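You operate a simulated robot arm through the tools that you are given. There is no shell and no other tool.

You run a simulated robot arm. Do the job below in one go: nothing can be reset, and whatever is moved stays where it is left.

TASK
Plug the leg's ringed hole with the pale plug and tap it flush.
Fine: tighten the nest screw first; use the bench mallet and lay it back on its mat. Set down upright: bench mallet.

The check looks at the end state, three seconds after you hand in, the way a careful person would. Anything else that was tipped, shoved, dropped, spilled or broken makes it a failure.

THE ROBOT
A 6-joint arm with a two-finger parallel gripper, fixed in place. Base frame: the origin is at the foot of the arm, x ahead of it, y to its left, z up; the work surface is at about z = 860. Readings come in mm, rad, newtons and seconds.
With the tool pointing down near the work surface it reaches from about 260 to 680 mm from the base axis. Its first joint turns from -1.152 to 1.152 rad. Payload 2.9 kg.
The tool frame sits at the grasp point between the pads (the TCP): z along the fingers, y along the line on which they close. The tips reach 30 mm beyond it. The gripper opens to 110 mm. The fingers are 20 mm wide and 10 mm thick; the gripper's body (48 by 112 mm) begins 55 mm behind the TCP.
Orientation is told as [roll, pitch, yaw] about the base's x, y, z axes, in that order, counted from this pose: with the fingers straight down and closing along the base's y, the tool's x points along the base's -x, its y along +y and its z along -z.

THE INTERFACE
- The arm moves only by the tool move_arm. Its argument "motion" is a list of rows, each a list of 7 numbers: the shift along the tool's x, y, z in units of 50 mm (1.0 is 50 mm), then the turn, a rotation vector about the tool's x, y, z in units of 4 degrees (1.0 is 4 degrees), then the finger opening in mm, from 0 to 110. In form: [[dx, dy, dz, rx, ry, rz, claw], ...]. A call has 1 to 20 rows; each row shifts and turns the commanded pose from where the row before left it, along the tool's axes as they then stand. A call with a number of a shift or a turn outside -1 to 1 is refused whole. Rows are played at 5 a second. More than 50 mm and 0.15 rad between two rows, or a gripper value outside its range, and nothing of the call is played. A pose out of reach is approached as far as the arm can. The call stops where the force on the tool passes 80 N (or 10 N more than at its start, if that is more) or the arm is blocked; 0.2 s more then pass. The fingers move at their own pace (about 108 mm/s each) and stop on an object; they squeeze with about 30 N. The grip force told is the motor's: it shows also when the fingers shut on nothing. Time passes only in rows, and 0.2 s behind the last, so rows that do not move let the fingers close. It gives the time, the measured TCP pose, the force on the tool (base axes), the opening and the grip force at its end, in the units of the frame above (readings bear some noise), with the torque about the TCP (base axes, N m) and any sound that the robot's microphone picked up.
- Cameras (640 x 400 px; columns grow to the right, rows downward): "scene" is fixed at [57.2, 414.6, 1408.2]; the picture's right is [-0.91, -0.41, 0.00], its down [-0.13, 0.30, -0.94] and it looks along [0.38, -0.86, -0.33] (base axes); focal length 375 px, centre (320, 200). "wrist" rides on the gripper at [72, 17, -103] in the tool frame; the picture's right is [-0.23, 0.97, 0.00], its down [-0.76, -0.18, -0.62] and it looks along [-0.61, -0.14, 0.78] (tool axes); focal length 222 px, centre (320, 200). There is no depth. A picture from a camera that has moved, and an enlarged one, comes with that camera's place and axes in the base frame and with its lens.
- get_image(camera): a new picture of that camera. The clock stands still meanwhile.
- inspect(camera, box): a new picture of the part [left, top, right, bottom] of that camera's present view, enlarged. The clock stands still meanwhile.
- hand_in(): hands the job in; it is judged then, once.

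Places have to be worked out from the pictures, the camera data and where the tool is seen. Open the gripper and draw the arm clear of the work before you hand the job in, unless the task says otherwise.

The tools are called after ">>>" by a JSON object that holds its "name" and its "arguments". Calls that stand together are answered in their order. move_arm: Moves the arm, as the interface text tells. Its arguments: {"type":"object","properties":{"motion":{"type":"array"}},"required":["motion"]} The other tools are called the same way: get_image (camera) takes a picture; inspect (camera, box) takes an enlarged picture of a part of a camera's view; hand_in () hands the job in.

At the start:

```text
time_s: 0.0
ee_pos: [360.1, -31.5, 1277.2]
tool_rot: [-0.001, 0.001, -0.001]
ft_force: [-0.3, 0.1, -0.5]
wrist_torque: [0.01, -0.02, 0.01]
width: 109.9
finger_force: 0.1
```

scene: 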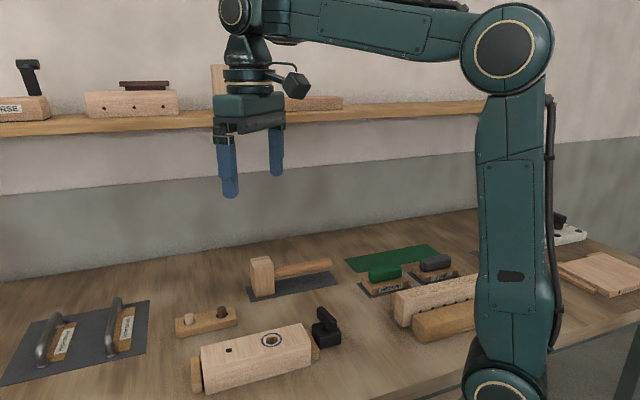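
wrist: 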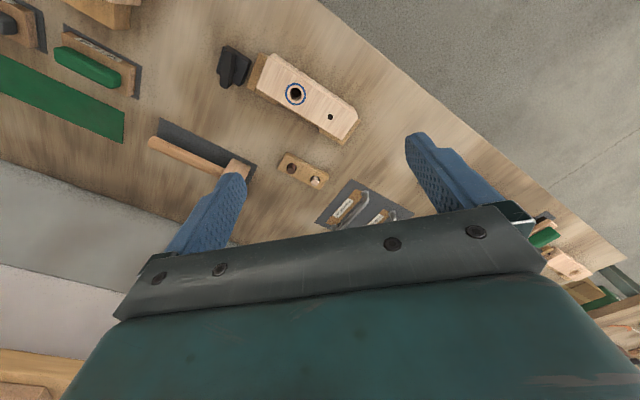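

The overview shows a leg block with a ringed hole, a small tray with two plugs, a mallet on a mat, and a black clamp or screw next to the leg. I'll enlarge these areas first.

>>> {"name": "inspect", "arguments": {"camera": "scene", "box": [160, 290, 360, 400]}}

>>> {"name": "inspect", "arguments": {"camera": "scene", "box": [220, 230, 360, 310]}}

>>> {"name": "inspect", "arguments": {"camera": "wrist", "box": [200, 30, 380, 150]}}

>>> {"name": "inspect", "arguments": {"camera": "wrist", "box": [130, 110, 350, 240]}}

>>> {"name": "inspect", "arguments": {"camera": "scene", "box": [0, 40, 320, 150]}}

>>> {"name": "inspect", "arguments": {"camera": "scene", "box": [340, 220, 640, 360]}}

```text
3.20 times, centred on (260, 345) of scene
camera zoom: at [57.2, 414.6, 1408.2], right [-0.91, -0.41, 0.0], down [-0.13, 0.3, -0.94], along [0.38, -0.86, -0.33], focal length 1199 px, centre (512, -264)
```

zoom: 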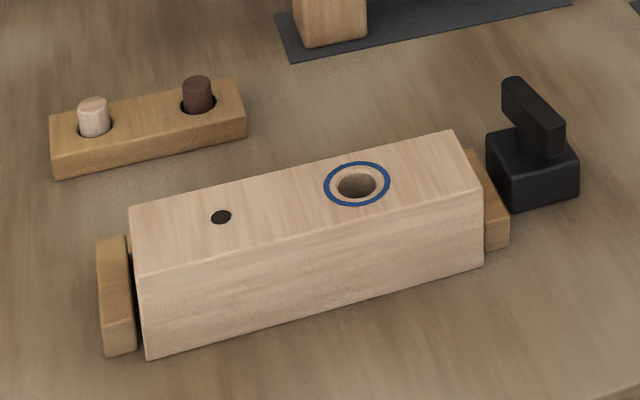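

```text
4.57 times, centred on (290, 270) of scene
camera zoom: at [57.2, 414.6, 1408.2], right [-0.91, -0.41, 0.0], down [-0.13, 0.3, -0.94], along [0.38, -0.86, -0.33], focal length 1712 px, centre (457, -120)
```

zoom: 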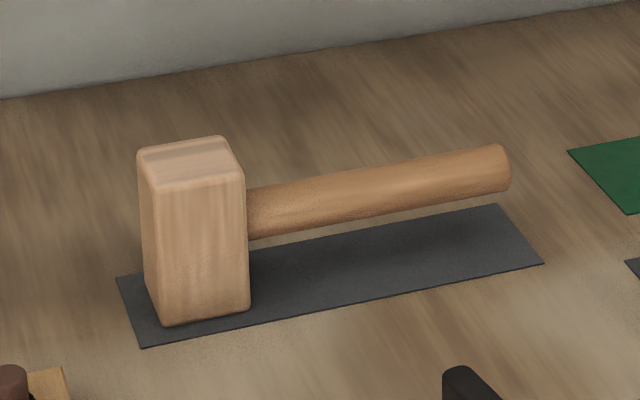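

```text
3.33 times, centred on (290, 90) of wrist
camera zoom: at [286.7, -16.7, 1380.4], right [0.23, 0.97, 0.0], down [0.76, -0.18, 0.62], along [0.61, -0.14, -0.78], focal length 740 px, centre (420, 567)
```

zoom: 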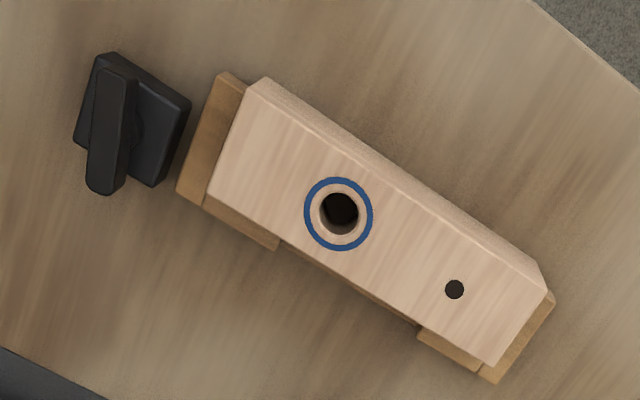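

```text
2.91 times, centred on (240, 175) of wrist
camera zoom: at [286.7, -16.7, 1380.4], right [0.23, 0.97, 0.0], down [0.76, -0.18, 0.62], along [0.61, -0.14, -0.78], focal length 646 px, centre (553, 273)
```

zoom: 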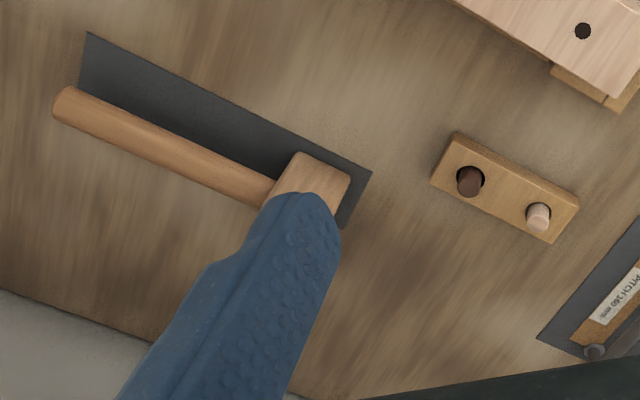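

```text
2.00 times, centred on (160, 95) of scene
camera zoom: at [57.2, 414.6, 1408.2], right [-0.91, -0.41, 0.0], down [-0.13, 0.3, -0.94], along [0.38, -0.86, -0.33], focal length 749 px, centre (640, 410)
```

zoom: 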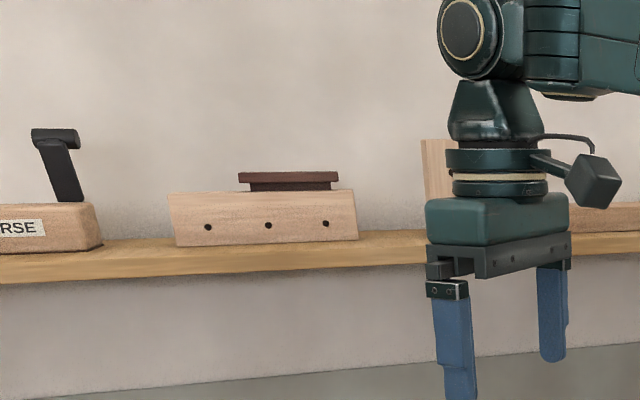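

```text
2.13 times, centred on (490, 290) of scene
camera zoom: at [57.2, 414.6, 1408.2], right [-0.91, -0.41, 0.0], down [-0.13, 0.3, -0.94], along [0.38, -0.86, -0.33], focal length 799 px, centre (-43, 8)
```

zoom: 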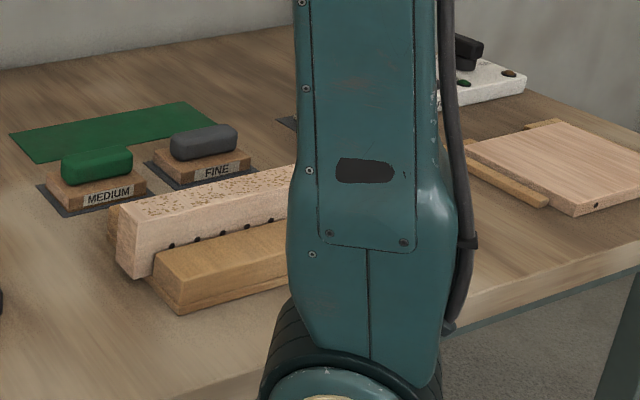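

I put the ringed hole near (380,-84), the small hole near (438,-28), and the black screw near (315,-205). I'll lower the wrist camera toward the leg and screw for a closer view.

>>> {"name": "move_arm", "arguments": {"motion": [[0.24, -0.3, 0.7, 0, 0, 0, 110], [0.24, -0.3, 0.7, 0, 0, 0, 110], [0.24, -0.3, 0.7, 0, 0, 0, 110], [0.24, -0.3, 0.7, 0, 0, 0, 110], [0.24, -0.3, 0.7, 0, 0, 0, 110], [0, 0, 0, 0, 0, 0, 110]]}}

>>> {"name": "get_image", "arguments": {"camera": "wrist"}}

>>> {"name": "get_image", "arguments": {"camera": "scene"}}

```text
time_s: 1.4
ee_pos: [301.0, -105.3, 1098.4]
tool_rot: [-0.001, 0.0, 0.0]
ft_force: [-0.3, -0.2, -0.5]
wrist_torque: [0.01, -0.01, -0.01]
width: 109.9
finger_force: 0.0
```

```text
taken
camera wrist: at [226.7, -90.8, 1203.5], right [0.23, 0.97, 0.0], down [0.76, -0.18, 0.62], along [0.61, -0.14, -0.78], focal length 222 px, centre (320, 200)
```

wrist: 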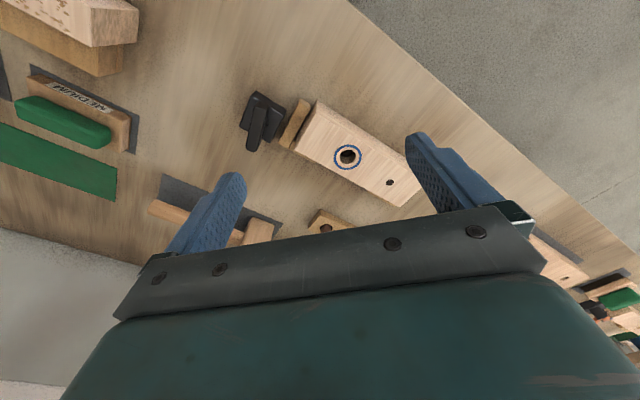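

```text
taken
```

scene: 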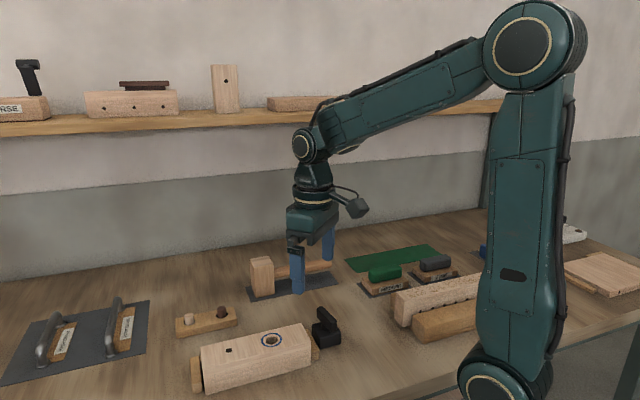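

The hole estimate holds at about (380,-85). Next I'll enlarge the screw and the leg.

>>> {"name": "inspect", "arguments": {"camera": "wrist", "box": [220, 80, 330, 160]}}

>>> {"name": "inspect", "arguments": {"camera": "wrist", "box": [280, 90, 430, 220]}}

>>> {"name": "inspect", "arguments": {"camera": "scene", "box": [290, 295, 360, 365]}}

```text
5.00 times, centred on (275, 120) of wrist
camera zoom: at [226.7, -90.8, 1203.5], right [0.23, 0.97, 0.0], down [0.76, -0.18, 0.62], along [0.61, -0.14, -0.78], focal length 1111 px, centre (545, 600)
```

zoom: 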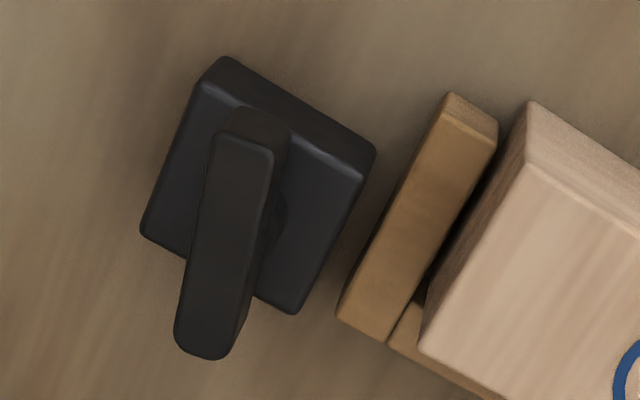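

```text
3.08 times, centred on (355, 155) of wrist
camera zoom: at [226.7, -90.8, 1203.5], right [0.23, 0.97, 0.0], down [0.76, -0.18, 0.62], along [0.61, -0.14, -0.78], focal length 684 px, centre (212, 338)
```

zoom: 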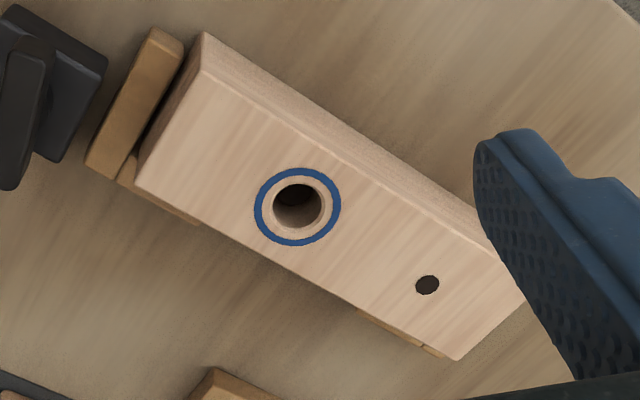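

```text
5.71 times, centred on (325, 330) of scene
camera zoom: at [57.2, 414.5, 1408.2], right [-0.91, -0.41, 0.0], down [-0.13, 0.3, -0.94], along [0.38, -0.86, -0.33], focal length 2141 px, centre (291, -543)
```

zoom: 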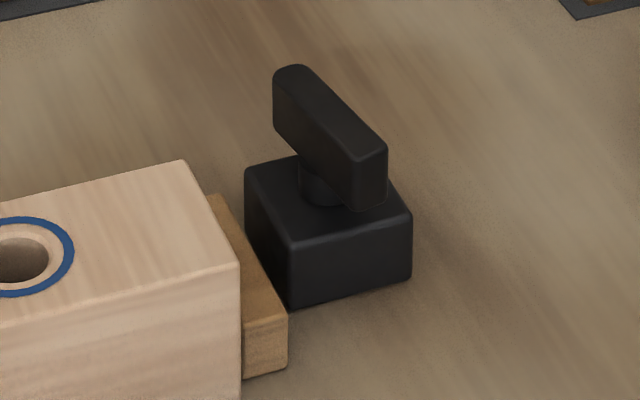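

The screw is a bar handle on a spindle above a black block. Its bar is centred near (313,-195) with its top at about z 923, pointing about -32° from x. I'll go above it and turn the gripper to match the bar, staying high.

>>> {"name": "move_arm", "arguments": {"motion": [[-0.06, -0.45, 0.44, 0, 0, 0, 70], [-0.06, -0.45, 0.44, 0, 0, 0, 70], [-0.06, -0.45, 0.44, 0, 0, 0, 70], [-0.06, -0.45, 0.44, 0, 0, 0, 70], [0, 0, 0, 0, 0, 1, 70], [0, 0, 0, 0, 0, 1, 70], [0, 0, 0, 0, 0, 1, 70], [0, 0, 0, 0, 0, 1, 70], [0, 0, 0, 0, 0, 1, 70], [0, 0, 0, 0, 0, 1, 70], [0, 0, 0, 0, 0, 1, 70], [0, 0, 0, 0, 0, 1, 70], [0, 0, 0, 0, 0, 0, 70]]}}

>>> {"name": "get_image", "arguments": {"camera": "wrist"}}

>>> {"name": "get_image", "arguments": {"camera": "scene"}}

```text
time_s: 4.2
ee_pos: [312.1, -195.8, 1012.3]
tool_rot: [0.0, 0.001, -0.561]
ft_force: [0.8, -0.4, 0.6]
wrist_torque: [-0.03, -0.03, 0.02]
width: 69.9
finger_force: 0.0
```

```text
taken
camera wrist: at [258.5, -146.0, 1117.4], right [0.71, 0.7, 0.0], down [0.55, -0.55, 0.62], along [0.44, -0.44, -0.78], focal length 222 px, centre (320, 200)
```

wrist: 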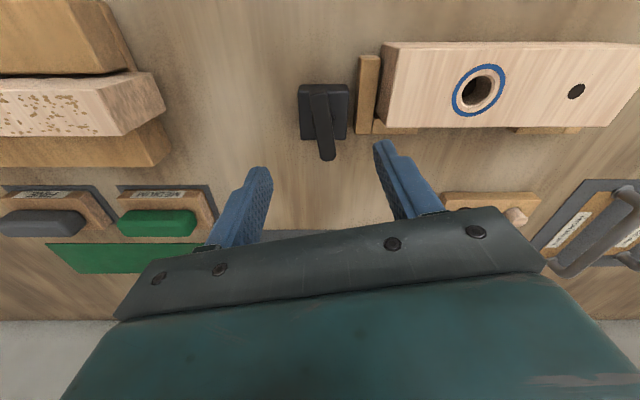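

```text
taken
```

scene: 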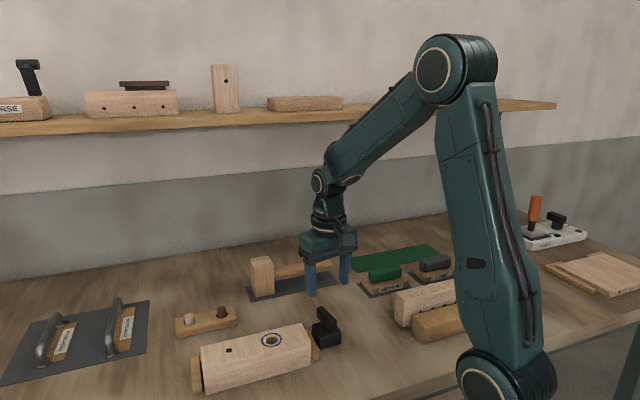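

The gripper sits above the screw region. I'll zoom into the wrist view to refine the position and angle of the bar.

>>> {"name": "inspect", "arguments": {"camera": "wrist", "box": [280, 70, 400, 170]}}

>>> {"name": "inspect", "arguments": {"camera": "scene", "box": [290, 255, 370, 355]}}

```text
4.00 times, centred on (340, 120) of wrist
camera zoom: at [258.5, -146.0, 1117.4], right [0.71, 0.7, 0.0], down [0.55, -0.55, 0.62], along [0.44, -0.44, -0.78], focal length 888 px, centre (240, 520)
```

zoom: 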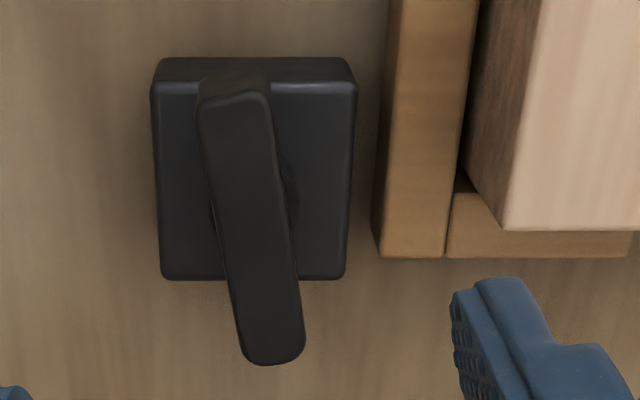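

```text
4.00 times, centred on (330, 305) of scene
camera zoom: at [57.2, 414.6, 1408.2], right [-0.91, -0.41, 0.0], down [-0.13, 0.3, -0.94], along [0.38, -0.86, -0.33], focal length 1498 px, centre (280, -220)
```

zoom: 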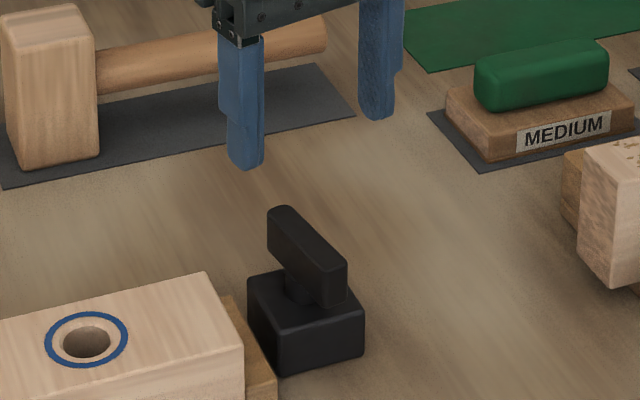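

The bar is offset about (-2,+4) mm and 3.6° in the tool frame. I'll correct for that, narrow the opening, and descend so the tips straddle the bar above the block top.

>>> {"name": "move_arm", "arguments": {"motion": [[-0.04, 0.08, 0, 0, 0, 0.9, 50], [0, 0, 0.4, 0, 0, 0, 50], [0, 0, 0.4, 0, 0, 0, 50], [0, 0, 0.4, 0, 0, 0, 50], [0, 0, 0.2, 0, 0, 0, 50], [0, 0, 0, 0, 0, 0, 50]]}}

>>> {"name": "inspect", "arguments": {"camera": "wrist", "box": [240, 60, 420, 220]}}

>>> {"name": "inspect", "arguments": {"camera": "scene", "box": [280, 265, 370, 355]}}

```text
time_s: 5.6
ee_pos: [317.0, -194.6, 941.4]
tool_rot: [0.001, 0.0, -0.62]
ft_force: [-0.5, -0.5, 0.5]
wrist_torque: [-0.01, -0.02, 0.0]
width: 50.1
finger_force: 0.1
```

```text
2.50 times, centred on (330, 140) of wrist
camera zoom: at [265.9, -141.1, 1047.0], right [0.75, 0.66, 0.0], down [0.52, -0.59, 0.62], along [0.41, -0.47, -0.78], focal length 555 px, centre (295, 350)
```

zoom: 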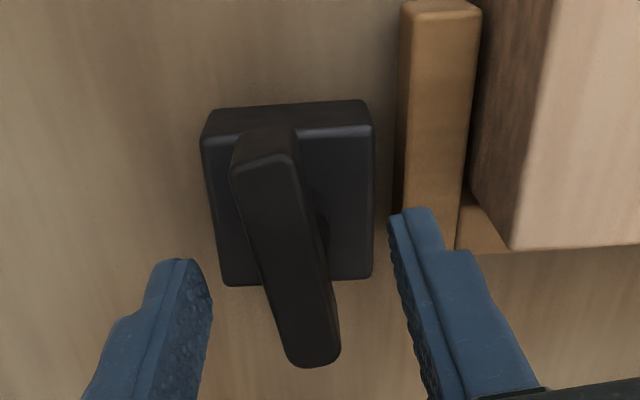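

```text
4.44 times, centred on (325, 310) of scene
camera zoom: at [57.2, 414.6, 1408.2], right [-0.91, -0.41, 0.0], down [-0.13, 0.3, -0.94], along [0.38, -0.86, -0.33], focal length 1665 px, centre (298, -289)
```

zoom: 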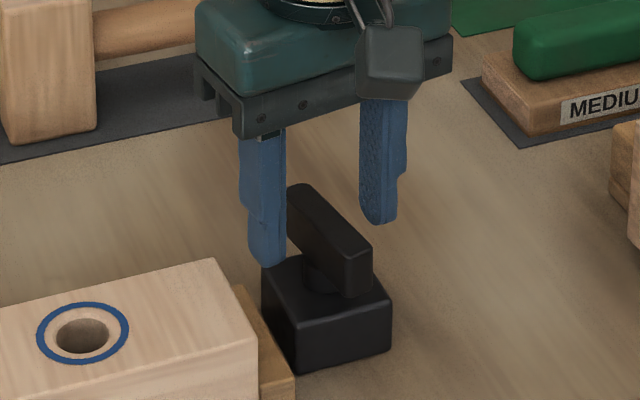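

The bar is now aligned with the fingers and centred within about 2 mm. I'll go down 11 mm more and close on it.

>>> {"name": "move_arm", "arguments": {"motion": [[0.04, 0, 0.22, 0, 0, 0, 50], [0, 0, 0, 0, 0, 0, 10], [0, 0, 0, 0, 0, 0, 10], [0, 0, 0, 0, 0, 0, 10]]}}

>>> {"name": "inspect", "arguments": {"camera": "scene", "box": [280, 265, 370, 355]}}

```text
time_s: 6.6
ee_pos: [315.0, -194.5, 931.5]
tool_rot: [0.001, -0.001, -0.62]
ft_force: [-4.5, -1.7, 2.2]
wrist_torque: [-0.3, -0.33, -0.04]
width: 15.8
finger_force: 44.7
```

```text
4.44 times, centred on (325, 310) of scene
camera zoom: at [57.1, 414.5, 1408.2], right [-0.91, -0.41, 0.0], down [-0.13, 0.3, -0.94], along [0.38, -0.86, -0.33], focal length 1665 px, centre (298, -289)
```

zoom: 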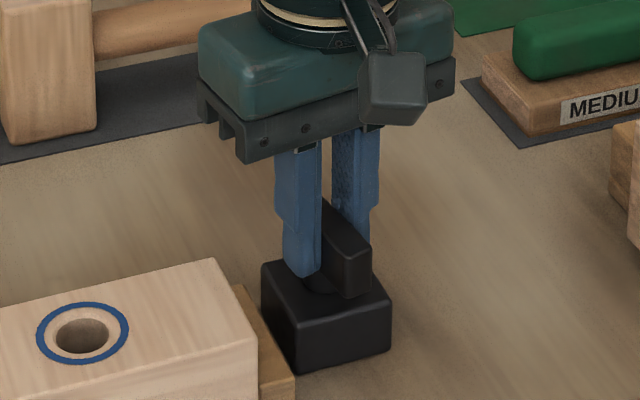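

The fingers hold the 15.8 mm bar. Now I'll turn it clockwise (positive about the tool's downward z) by 20° and check the torque.

>>> {"name": "move_arm", "arguments": {"motion": [[0, 0, 0, 0, 0, 1, 10], [0, 0, 0, 0, 0, 1, 10], [0, 0, 0, 0, 0, 1, 10], [0, 0, 0, 0, 0, 1, 10], [0, 0, 0, 0, 0, 1, 10], [0, 0, 0, 0, 0, 0, 10]]}}

>>> {"name": "inspect", "arguments": {"camera": "scene", "box": [280, 265, 370, 355]}}

```text
time_s: 8.0
ee_pos: [315.2, -194.1, 930.7]
tool_rot: [0.0, -0.002, -0.974]
ft_force: [-8.1, -7.8, 0.2]
wrist_torque: [-0.46, -0.09, 0.01]
width: 15.7
finger_force: 45.1
```

```text
4.44 times, centred on (325, 310) of scene
camera zoom: at [57.0, 414.4, 1408.3], right [-0.91, -0.41, 0.0], down [-0.13, 0.3, -0.94], along [0.38, -0.86, -0.33], focal length 1665 px, centre (298, -289)
```

zoom: 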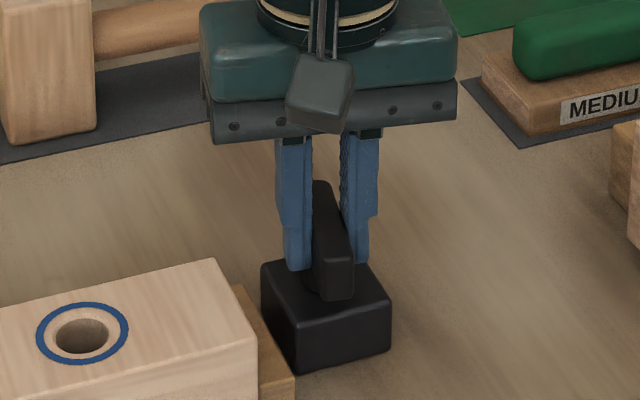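

It turns freely with some side force, so the grip is slightly off the pivot. I'll nudge sideways a little and keep turning clockwise.

>>> {"name": "move_arm", "arguments": {"motion": [[0, -0.03, 0, 0, 0, 1, 10], [0, 0, 0, 0, 0, 1, 10], [0, 0, 0, 0, 0, 1, 10], [0, 0, 0, 0, 0, 1, 10], [0, 0, 0, 0, 0, 1, 10], [0, 0, 0, 0, 0, 0, 10]]}}

>>> {"name": "inspect", "arguments": {"camera": "scene", "box": [280, 265, 370, 355]}}

```text
time_s: 9.4
ee_pos: [314.8, -193.6, 931.8]
tool_rot: [0.002, 0.001, -1.32]
ft_force: [7.3, 2.5, -3.9]
wrist_torque: [-0.32, -0.15, -0.03]
width: 15.6
finger_force: 45.3
```

```text
4.44 times, centred on (325, 310) of scene
camera zoom: at [57.4, 414.6, 1408.2], right [-0.91, -0.41, 0.0], down [-0.13, 0.3, -0.94], along [0.38, -0.86, -0.33], focal length 1665 px, centre (298, -289)
```

zoom: 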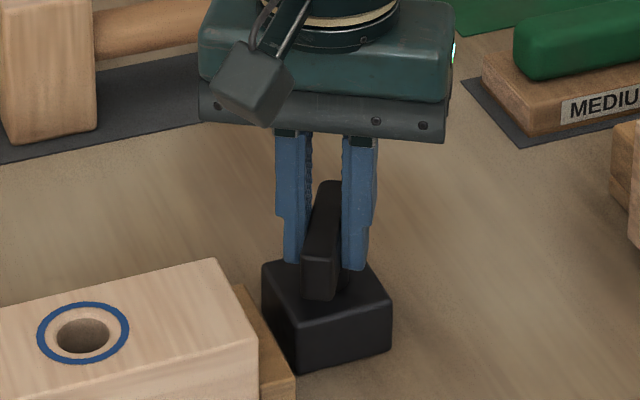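

There is still no resistance at 40° turned. I'll carry on clockwise and watch for a stop.

>>> {"name": "move_arm", "arguments": {"motion": [[0, 0, 0, 0, 0, 1, 10], [0, 0, 0, 0, 0, 1, 10], [0, 0, 0, 0, 0, 1, 10], [0, 0, 0, 0, 0, 1, 10], [0, 0, 0, 0, 0, 1, 10], [0, 0, 0, 0, 0, 0, 10]]}}

>>> {"name": "inspect", "arguments": {"camera": "scene", "box": [280, 265, 370, 355]}}

```text
time_s: 10.8
ee_pos: [314.7, -193.3, 931.1]
tool_rot: [0.002, 0.001, -1.669]
ft_force: [19.0, 5.6, -6.4]
wrist_torque: [-0.45, -0.02, 0.03]
width: 15.8
finger_force: 45.2
```

```text
4.44 times, centred on (325, 310) of scene
camera zoom: at [57.8, 414.7, 1408.2], right [-0.91, -0.41, 0.0], down [-0.13, 0.3, -0.94], along [0.38, -0.86, -0.33], focal length 1665 px, centre (298, -289)
```

zoom: 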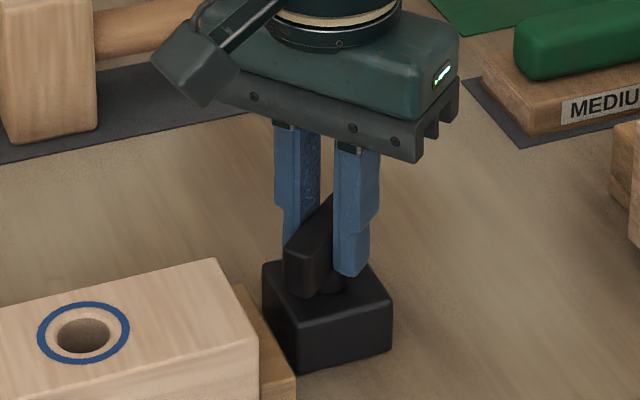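

Side force of 19 N has built up, so I'll relieve it with a small shift along the closing direction and continue the clockwise turn.

>>> {"name": "move_arm", "arguments": {"motion": [[0, 0.04, 0, 0, 0, 0.5, 10], [0, 0, 0, 0, 0, 1, 10], [0, 0, 0, 0, 0, 1, 10], [0, 0, 0, 0, 0, 1, 10], [0, 0, 0, 0, 0, 0, 10]]}}

>>> {"name": "inspect", "arguments": {"camera": "scene", "box": [280, 265, 370, 355]}}

```text
time_s: 12.0
ee_pos: [314.4, -193.6, 932.2]
tool_rot: [-0.003, 0.0, -1.914]
ft_force: [2.7, 7.4, 8.4]
wrist_torque: [0.97, -0.41, 0.02]
width: 15.7
finger_force: 45.6
```

```text
4.44 times, centred on (325, 310) of scene
camera zoom: at [57.2, 414.8, 1408.2], right [-0.91, -0.41, 0.0], down [-0.13, 0.3, -0.94], along [0.38, -0.86, -0.33], focal length 1665 px, centre (298, -289)
```

zoom: 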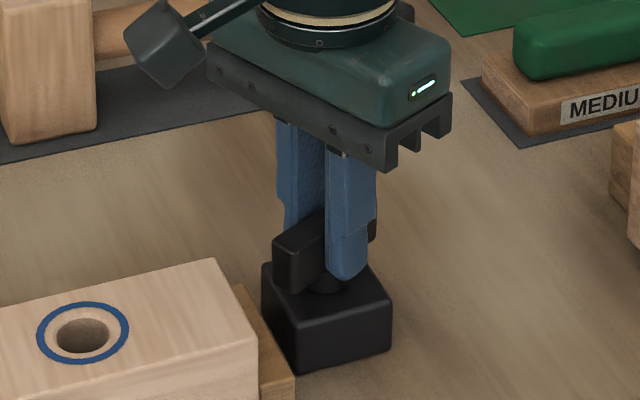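

74° turned so far with no stop and low torque. I'll keep going clockwise.

>>> {"name": "move_arm", "arguments": {"motion": [[0, 0, 0, 0, 0, 1, 10], [0, 0, 0, 0, 0, 1, 10], [0, 0, 0, 0, 0, 1, 10], [0, 0, 0, 0, 0, 1, 10], [0, 0, 0, 0, 0, 0, 10]]}}

>>> {"name": "inspect", "arguments": {"camera": "scene", "box": [280, 265, 370, 355]}}

```text
time_s: 13.2
ee_pos: [314.7, -194.2, 931.7]
tool_rot: [0.0, 0.001, -2.194]
ft_force: [-3.6, 7.6, 9.8]
wrist_torque: [0.31, -0.14, -0.03]
width: 15.9
finger_force: 45.1
```

```text
4.44 times, centred on (325, 310) of scene
camera zoom: at [57.0, 414.8, 1408.2], right [-0.91, -0.41, 0.0], down [-0.13, 0.3, -0.94], along [0.38, -0.86, -0.33], focal length 1665 px, centre (298, -289)
```

zoom: 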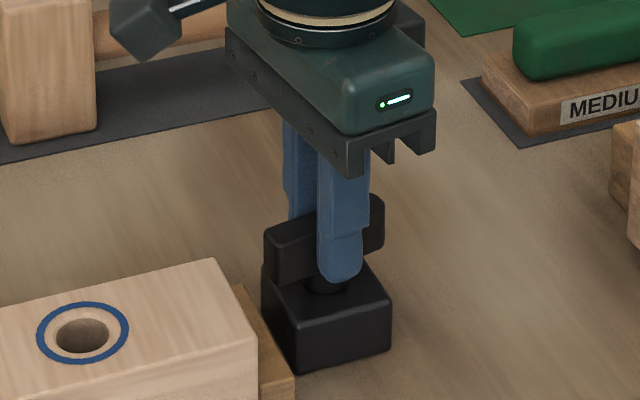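

90° turned with still no end stop. I'll continue clockwise and watch for a torque rise.

>>> {"name": "move_arm", "arguments": {"motion": [[0, 0, 0, 0, 0, 1, 10], [0, 0, 0, 0, 0, 1, 10], [0, 0, 0, 0, 0, 1, 10], [0, 0, 0, 0, 0, 1, 10], [0, 0, 0, 0, 0, 0, 10]]}}

>>> {"name": "inspect", "arguments": {"camera": "scene", "box": [280, 265, 370, 355]}}

```text
time_s: 14.4
ee_pos: [314.8, -193.8, 932.6]
tool_rot: [0.001, 0.0, -2.473]
ft_force: [-6.5, 1.5, -0.9]
wrist_torque: [-0.1, 0.07, 1.27]
width: 17.7
finger_force: 45.0
```

```text
4.44 times, centred on (325, 310) of scene
camera zoom: at [57.1, 414.6, 1408.2], right [-0.91, -0.41, 0.0], down [-0.13, 0.3, -0.94], along [0.38, -0.86, -0.33], focal length 1665 px, centre (298, -289)
```

zoom: 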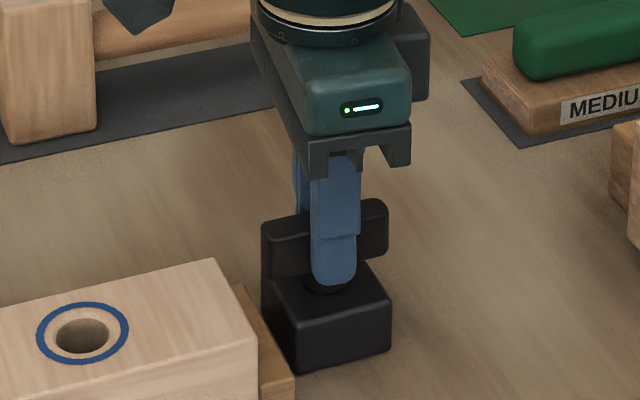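

The torque rose to 1.27 N·m and the bar stopped following the fingers, so the screw is at its stop and tight. I'll release, lift straight up, and look at it.

>>> {"name": "move_arm", "arguments": {"motion": [[0, 0, 0, 0, 0, 0, 10], [0, 0, 0, 0, 0, 0, 45], [0, 0, 0, 0, 0, 0, 45], [0, 0, -0.5, 0, 0, 0, 45], [0, 0, -1, 0, 0, 0, 45], [0, 0, -1, 0, 0, 0, 45], [0, 0, 0, 0, 0, 0, 45]]}}

>>> {"name": "inspect", "arguments": {"camera": "scene", "box": [160, 270, 370, 400]}}

>>> {"name": "get_image", "arguments": {"camera": "wrist"}}

```text
time_s: 16.0
ee_pos: [313.6, -193.6, 1059.0]
tool_rot: [0.001, -0.001, -2.471]
ft_force: [0.1, 0.2, -0.2]
wrist_torque: [0.01, 0.04, 0.0]
width: 44.8
finger_force: 0.1
```

```text
3.05 times, centred on (265, 335) of scene
camera zoom: at [57.2, 414.6, 1408.2], right [-0.91, -0.41, 0.0], down [-0.13, 0.3, -0.94], along [0.38, -0.86, -0.33], focal length 1142 px, centre (488, -211)
```

zoom: 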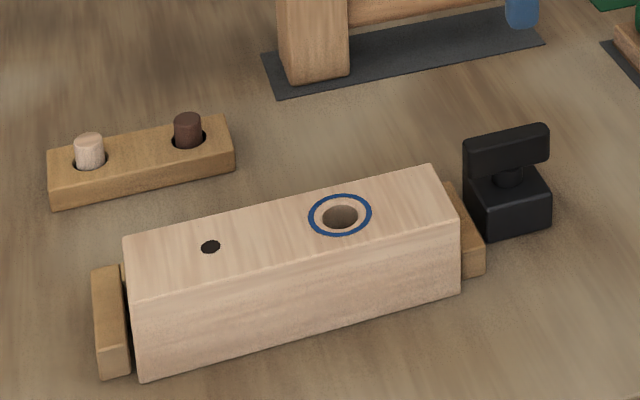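

```text
taken
camera wrist: at [379.0, -164.3, 1163.1], right [0.43, -0.9, 0.0], down [-0.71, -0.33, 0.62], along [-0.56, -0.27, -0.78], focal length 222 px, centre (320, 200)
```

wrist: 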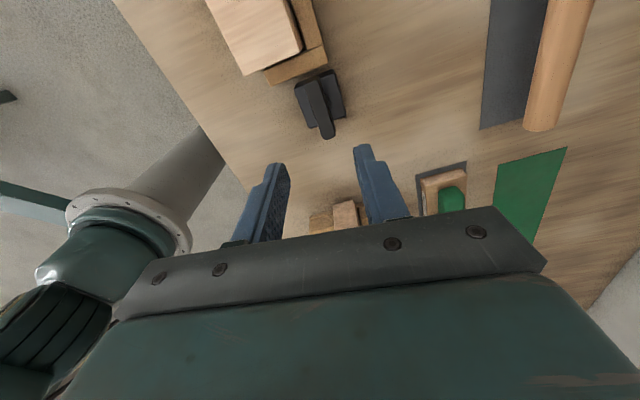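

The bar now lies along the leg axis and the leg has not shifted. I'll zoom in on the screw to confirm its final angle, then move on.

>>> {"name": "inspect", "arguments": {"camera": "wrist", "box": [260, 50, 380, 150]}}

```text
4.00 times, centred on (320, 100) of wrist
camera zoom: at [379.0, -164.3, 1163.1], right [0.43, -0.9, 0.0], down [-0.71, -0.33, 0.62], along [-0.56, -0.27, -0.78], focal length 888 px, centre (320, 600)
```

zoom: 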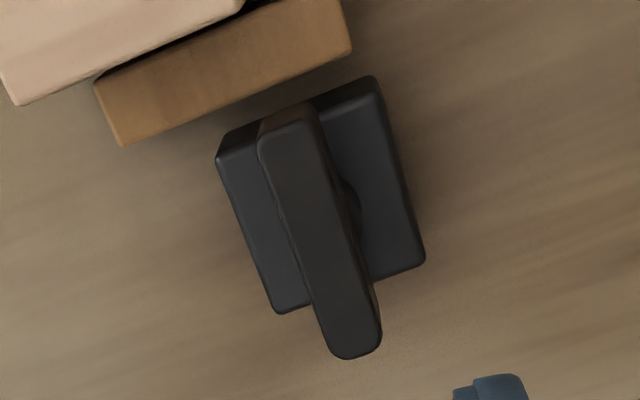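

The bar is square with its block, so the screw is fully tightened. Next I'll unwind the wrist to about -48° so the fingers close along the tray's length, then travel to the pale plug.

>>> {"name": "move_arm", "arguments": {"motion": [[0, 0, -0.4, 0, 0, -1, 45], [0, 0, -0.4, 0, 0, -1, 45], [0, 0, 0, 0, 0, -1, 45], [0, 0, 0, 0, 0, -1, 45], [0, 0, 0, 0, 0, -1, 45], [0, 0, 0, 0, 0, -1, 45], [0, 0, 0, 0, 0, -1, 45], [0, 0, 0, 0, 0, -1, 45], [0, 0, 0, 0, 0, -1, 45], [0, 0, 0, 0, 0, -1, 45], [0, 0, 0, 0, 0, -1, 45], [0, 0, 0, 0, 0, -1, 45], [0, 0, 0, 0, 0, -1, 45], [0, 0, 0, 0, 0, -1, 45], [0, 0, 0, 0, 0, -1, 45], [0, 0, 0, 0, 0, -1, 45], [0, 0, 0, 0, 0, -1, 45], [0, 0, 0, 0, 0, -1, 45], [0, 0, 0, 0, 0, -1, 45], [0, 0, 0, 0, 0, -1, 45]]}}

```text
time_s: 20.2
ee_pos: [315.3, -194.0, 1097.0]
tool_rot: [-0.001, -0.001, -1.073]
ft_force: [0.2, 0.7, 0.1]
wrist_torque: [-0.01, -0.04, 0.0]
width: 44.8
finger_force: 0.0
```

Next I'll finish the turn to about -48°, then move along the tray direction toward the pale plug, staying offset so the wrist camera can see it.

>>> {"name": "move_arm", "arguments": {"motion": [[0, 0, 0, 0, 0, -1, 45], [0, 0, 0, 0, 0, -1, 45], [0, 0, 0, 0, 0, -1, 45], [0, 0, 0, 0, 0, -0.4, 45], [-0.16, 0.686, 0.1, 0, 0, 0, 45], [-0.16, 0.686, 0.1, 0, 0, 0, 45], [-0.16, 0.686, 0.1, 0, 0, 0, 45], [-0.16, 0.686, 0.1, 0, 0, 0, 45], [-0.16, 0.686, 0.2, 0, 0, 0, 45], [-0.16, 0.686, 0.3, 0, 0, 0, 45], [-0.16, 0.686, 0.4, 0, 0, 0, 45], [-0.16, 0.686, 0.4, 0, 0, 0, 45], [0, 0, 0, 0, 0, 0, 45]]}}

>>> {"name": "get_image", "arguments": {"camera": "wrist"}}

>>> {"name": "get_image", "arguments": {"camera": "scene"}}

```text
time_s: 23.0
ee_pos: [562.3, -59.1, 1012.1]
tool_rot: [0.0, 0.002, -0.837]
ft_force: [-0.4, -0.8, 0.2]
wrist_torque: [0.01, -0.03, -0.01]
width: 44.8
finger_force: 0.0
```

```text
taken
camera wrist: at [525.4, 3.6, 1116.7], right [0.88, 0.48, 0.0], down [0.38, -0.68, 0.62], along [0.3, -0.55, -0.78], focal length 222 px, centre (320, 200)
```

wrist: 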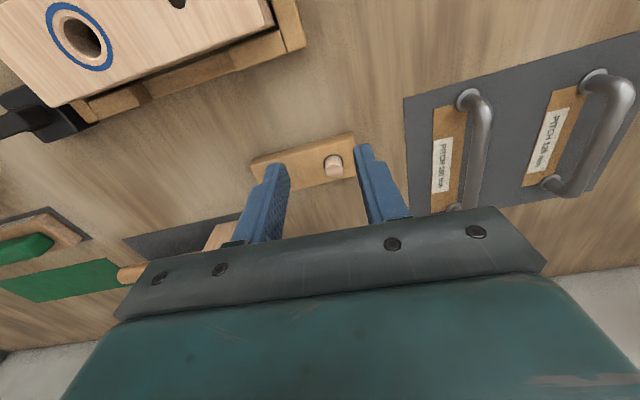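

```text
taken
```

scene: 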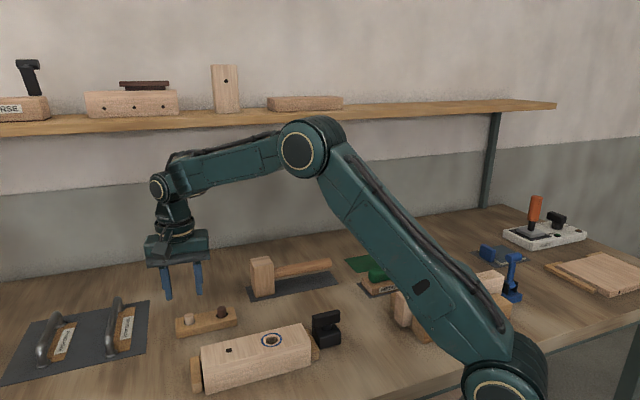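

The pale plug is visible between the fingers in the wrist view. I'll zoom in to measure it.

>>> {"name": "inspect", "arguments": {"camera": "wrist", "box": [250, 120, 390, 220]}}

>>> {"name": "inspect", "arguments": {"camera": "scene", "box": [160, 285, 250, 345]}}

```text
4.00 times, centred on (320, 170) of wrist
camera zoom: at [525.4, 3.6, 1116.7], right [0.88, 0.48, 0.0], down [0.38, -0.68, 0.62], along [0.3, -0.55, -0.78], focal length 888 px, centre (320, 320)
```

zoom: 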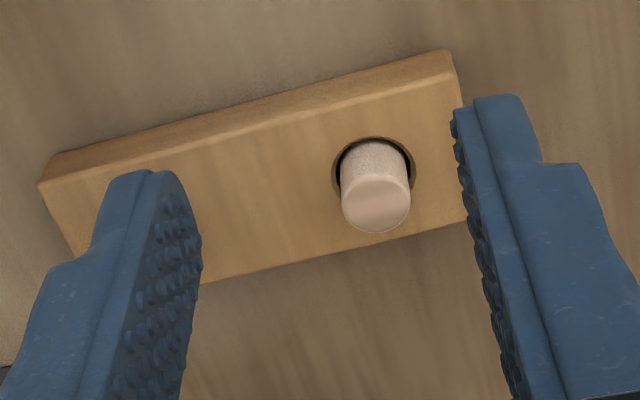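

```text
6.67 times, centred on (205, 315) of scene
camera zoom: at [57.2, 414.6, 1408.2], right [-0.91, -0.41, 0.0], down [-0.13, 0.3, -0.94], along [0.38, -0.86, -0.33], focal length 2498 px, centre (1087, -567)
```

zoom: 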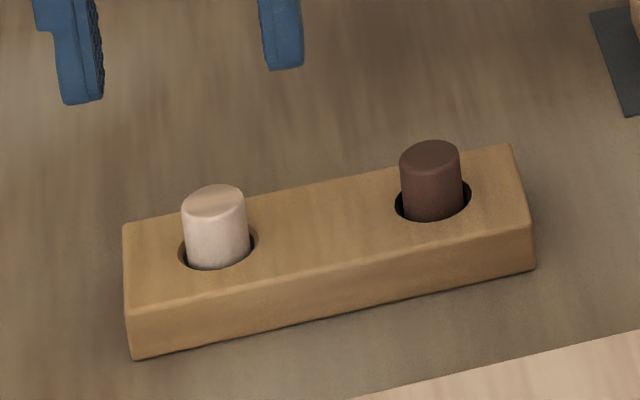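

The plug is 21 mm wide with its top at z≈896, near (605,-102), and its exposed height is about 18 mm. I'll move over it and stop at TCP z≈940 to check alignment before gripping.

>>> {"name": "move_arm", "arguments": {"motion": [[-0.305, 0.017, 0.1, 0, 0, 0, 45], [-0.305, 0.017, 0.2, 0, 0, 0, 45], [-0.305, 0.017, 0.4, 0, 0, 0, 45], [-0.305, 0.017, 0.7, 0, 0, 0, 45], [0, 0, 0, 0, 0, 0, 45]]}}

>>> {"name": "inspect", "arguments": {"camera": "wrist", "box": [250, 120, 390, 220]}}

>>> {"name": "inspect", "arguments": {"camera": "scene", "box": [160, 270, 250, 345]}}

```text
time_s: 24.2
ee_pos: [605.3, -101.4, 942.0]
tool_rot: [0.0, 0.001, -0.839]
ft_force: [-0.4, 0.2, 0.4]
wrist_torque: [-0.03, 0.02, -0.02]
width: 45.1
finger_force: 0.0
```

```text
4.00 times, centred on (320, 170) of wrist
camera zoom: at [567.7, -38.3, 1046.0], right [0.88, 0.48, 0.0], down [0.38, -0.68, 0.62], along [0.3, -0.55, -0.78], focal length 888 px, centre (320, 320)
```

zoom: 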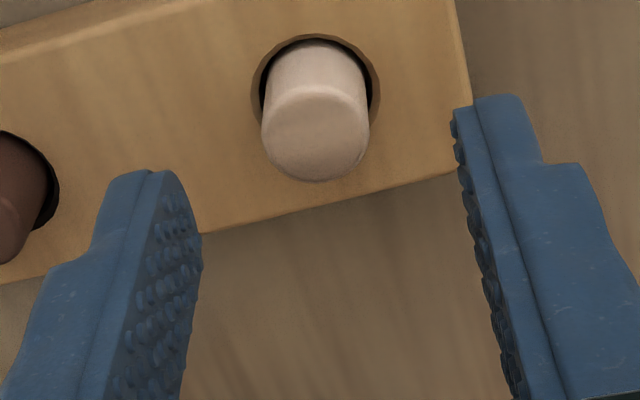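

```text
5.33 times, centred on (205, 308) of scene
camera zoom: at [57.2, 414.5, 1408.2], right [-0.91, -0.41, 0.0], down [-0.13, 0.3, -0.94], along [0.38, -0.86, -0.33], focal length 1998 px, centre (933, -373)
```

zoom: 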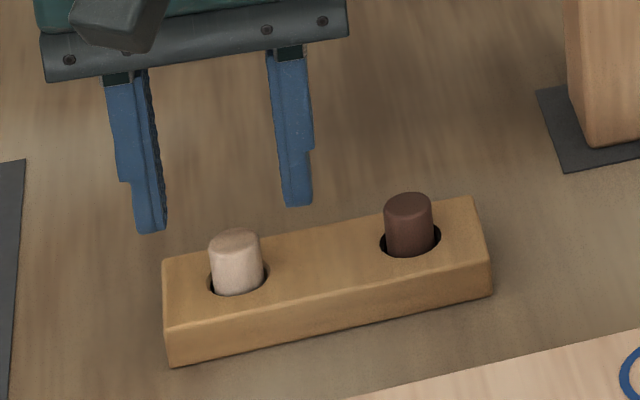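

The plug is centred within about 1.5 mm. I'll descend 31 mm so the tips stay just above the tray, and close.

>>> {"name": "move_arm", "arguments": {"motion": [[-0.02, 0, 0.31, 0, 0, 0, 45], [0, 0, 0.31, 0, 0, 0, 45], [0, 0, 0, 0, 0, 0, 15], [0, 0, 0, 0, 0, 0, 15], [0, 0, 0, 0, 0, 0, 15]]}}

>>> {"name": "inspect", "arguments": {"camera": "wrist", "box": [250, 120, 390, 220]}}

>>> {"name": "inspect", "arguments": {"camera": "scene", "box": [160, 270, 250, 345]}}

```text
time_s: 25.4
ee_pos: [606.6, -102.1, 910.2]
tool_rot: [0.0, 0.0, -0.837]
ft_force: [-0.2, -0.4, 0.5]
wrist_torque: [-0.01, 0.0, 0.02]
width: 16.5
finger_force: 20.6
```

```text
4.00 times, centred on (320, 170) of wrist
camera zoom: at [568.6, -38.8, 1014.7], right [0.88, 0.48, 0.0], down [0.38, -0.68, 0.62], along [0.3, -0.55, -0.78], focal length 888 px, centre (320, 320)
```

zoom: 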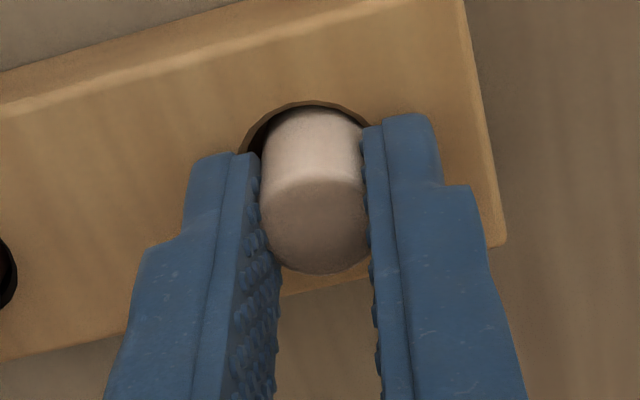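

```text
5.33 times, centred on (205, 308) of scene
camera zoom: at [57.2, 414.6, 1408.2], right [-0.91, -0.41, 0.0], down [-0.13, 0.3, -0.94], along [0.38, -0.86, -0.33], focal length 1998 px, centre (933, -373)
```

zoom: 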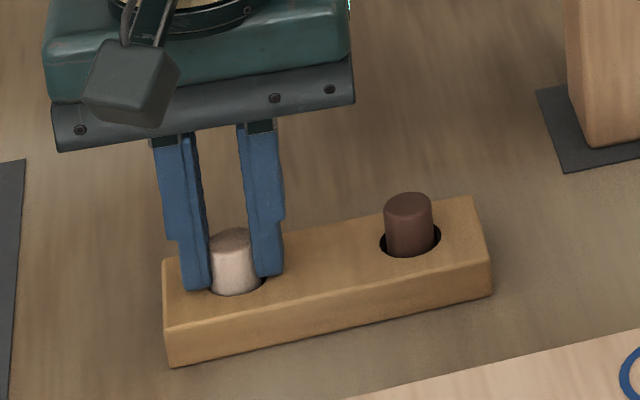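

The plug is held with a width of about 16.5 mm. I'll squeeze fully and lift it straight up out of the tray.

>>> {"name": "move_arm", "arguments": {"motion": [[0, 0, 0, 0, 0, 0, 5], [0, 0, 0, 0, 0, 0, 5], [0, 0, -0.3, 0, 0, 0, 5], [0, 0, -0.4, 0, 0, 0, 5], [0, 0, -0.6, 0, 0, 0, 5], [0, 0, -0.7, 0, 0, 0, 5], [0, 0, 0, 0, 0, 0, 5]]}}

>>> {"name": "inspect", "arguments": {"camera": "wrist", "box": [250, 120, 390, 220]}}

>>> {"name": "inspect", "arguments": {"camera": "scene", "box": [140, 230, 250, 345]}}

```text
time_s: 27.0
ee_pos: [605.7, -101.7, 1010.6]
tool_rot: [-0.001, 0.0, -0.837]
ft_force: [0.7, -0.9, 0.8]
wrist_torque: [-0.02, -0.03, 0.01]
width: 10.6
finger_force: 30.0
```

```text
4.00 times, centred on (320, 170) of wrist
camera zoom: at [569.1, -38.2, 1115.6], right [0.88, 0.48, 0.0], down [0.38, -0.68, 0.62], along [0.3, -0.55, -0.78], focal length 888 px, centre (320, 320)
```

zoom: 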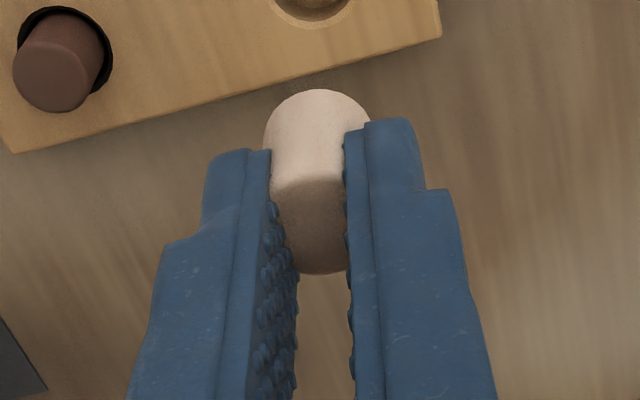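

```text
3.48 times, centred on (195, 288) of scene
camera zoom: at [57.2, 414.6, 1408.2], right [-0.91, -0.41, 0.0], down [-0.13, 0.3, -0.94], along [0.38, -0.86, -0.33], focal length 1303 px, centre (755, -104)
```

zoom: 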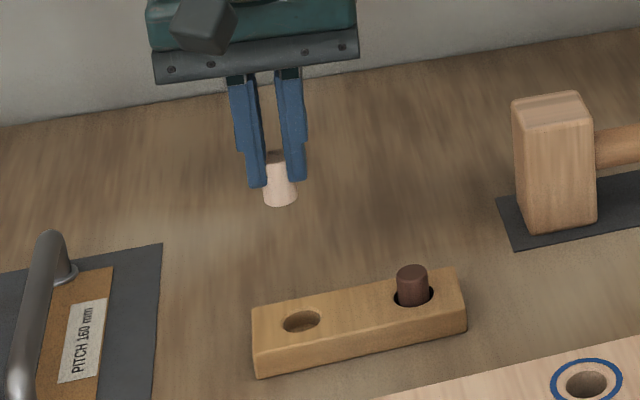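

The plug is out of the tray, though the grip reading shrank to 10.6 mm under full squeeze, so I'll ease it to about 14 mm. I'll carry it toward the ringed hole, offset so I can see the hole.

>>> {"name": "move_arm", "arguments": {"motion": [[0, 0, 0, 0, 0, 0, 13], [0.639, -0.446, 0, 0, 0, 0, 13], [0.639, -0.446, 0, 0, 0, 0, 13], [0.639, -0.446, 0, 0, 0, 0, 13], [0.639, -0.446, 0, 0, 0, 0, 13], [0.639, -0.446, 0, 0, 0, 0, 13], [0.639, -0.446, 0, 0, 0, 0, 13], [0.639, -0.446, 0, 0, 0, 0, 13], [0, 0, 0, 0, 0, 0, 13]]}}

>>> {"name": "get_image", "arguments": {"camera": "wrist"}}

>>> {"name": "inspect", "arguments": {"camera": "scene", "box": [220, 260, 350, 380]}}

```text
time_s: 29.0
ee_pos: [339.6, -39.2, 1010.5]
tool_rot: [0.0, 0.0, -0.838]
ft_force: [-0.2, -0.1, 1.4]
wrist_torque: [0.0, 0.02, 0.0]
width: 16.2
finger_force: 30.0
```

```text
taken
camera wrist: at [302.5, 24.0, 1115.7], right [0.88, 0.48, 0.0], down [0.38, -0.68, 0.62], along [0.3, -0.55, -0.78], focal length 222 px, centre (320, 200)
```

wrist: 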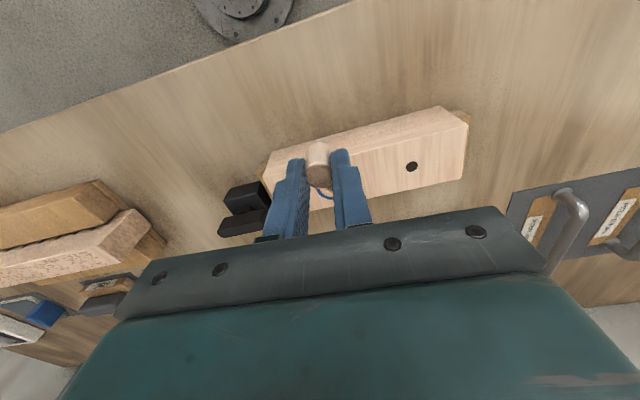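

```text
3.33 times, centred on (285, 320) of scene
camera zoom: at [57.2, 414.6, 1408.2], right [-0.91, -0.41, 0.0], down [-0.13, 0.3, -0.94], along [0.38, -0.86, -0.33], focal length 1249 px, centre (437, -200)
```

zoom: 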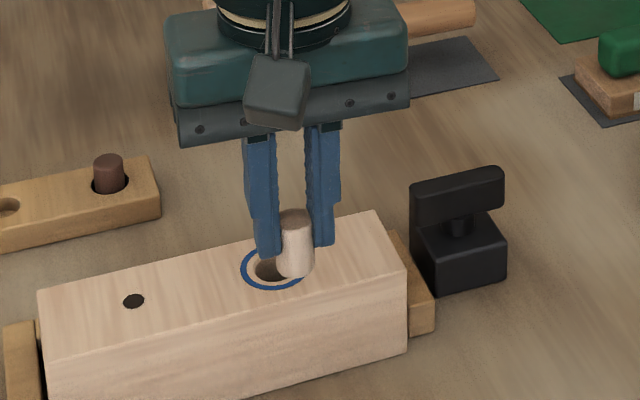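

The plug looks shifted relative to the fingers in this view. I'll zoom in on both cameras before going further.

>>> {"name": "inspect", "arguments": {"camera": "wrist", "box": [250, 120, 390, 220]}}

>>> {"name": "inspect", "arguments": {"camera": "scene", "box": [260, 290, 340, 360]}}

```text
4.00 times, centred on (320, 170) of wrist
camera zoom: at [302.5, 24.0, 1115.7], right [0.88, 0.48, 0.0], down [0.38, -0.68, 0.62], along [0.3, -0.55, -0.78], focal length 888 px, centre (320, 320)
```

zoom: 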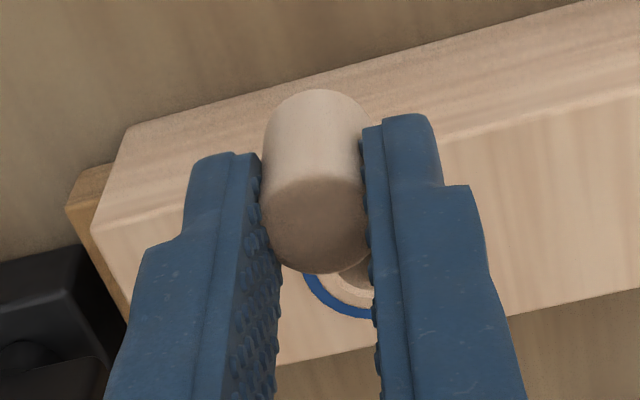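

```text
5.71 times, centred on (300, 325) of scene
camera zoom: at [57.2, 414.6, 1408.2], right [-0.91, -0.41, 0.0], down [-0.13, 0.3, -0.94], along [0.38, -0.86, -0.33], focal length 2141 px, centre (434, -514)
```

zoom: 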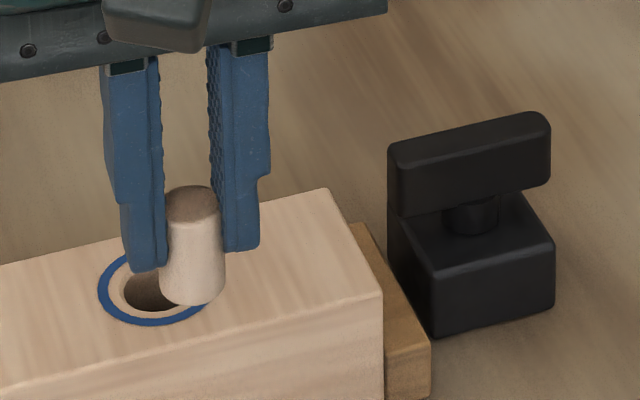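

The plug is upright and centred in the grip: about 20 mm in diameter, bottom roughly 11 mm below the tips. I'll sidestep 60 mm so the ring is unobstructed and measure the hole relative to the tool.

>>> {"name": "move_arm", "arguments": {"motion": [[0, -0.6, 0, 0, 0, 0, 13], [0, -0.6, 0, 0, 0, 0, 13], [0, 0, 0, 0, 0, 0, 13]]}}

>>> {"name": "inspect", "arguments": {"camera": "wrist", "box": [280, 100, 440, 220]}}

>>> {"name": "inspect", "arguments": {"camera": "scene", "box": [220, 310, 320, 370]}}

```text
time_s: 29.8
ee_pos: [295.3, -80.2, 1012.7]
tool_rot: [-0.001, -0.001, -0.836]
ft_force: [-1.0, -0.4, -0.1]
wrist_torque: [0.02, -0.03, 0.0]
width: 16.2
finger_force: 29.9
```

```text
3.33 times, centred on (360, 160) of wrist
camera zoom: at [258.9, -17.4, 1116.9], right [0.88, 0.48, 0.0], down [0.38, -0.68, 0.62], along [0.3, -0.55, -0.78], focal length 740 px, centre (187, 333)
```

zoom: 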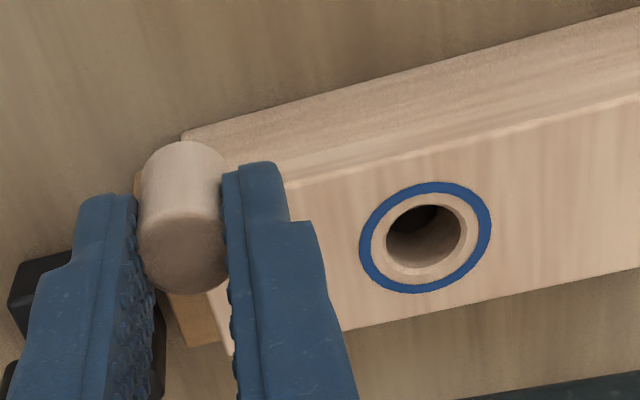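

```text
6.40 times, centred on (270, 340) of scene
camera zoom: at [57.2, 414.5, 1408.2], right [-0.91, -0.41, 0.0], down [-0.13, 0.3, -0.94], along [0.38, -0.86, -0.33], focal length 2398 px, centre (640, -696)
```

zoom: 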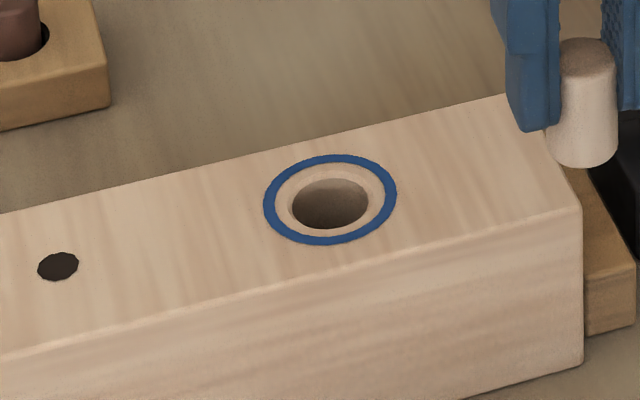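

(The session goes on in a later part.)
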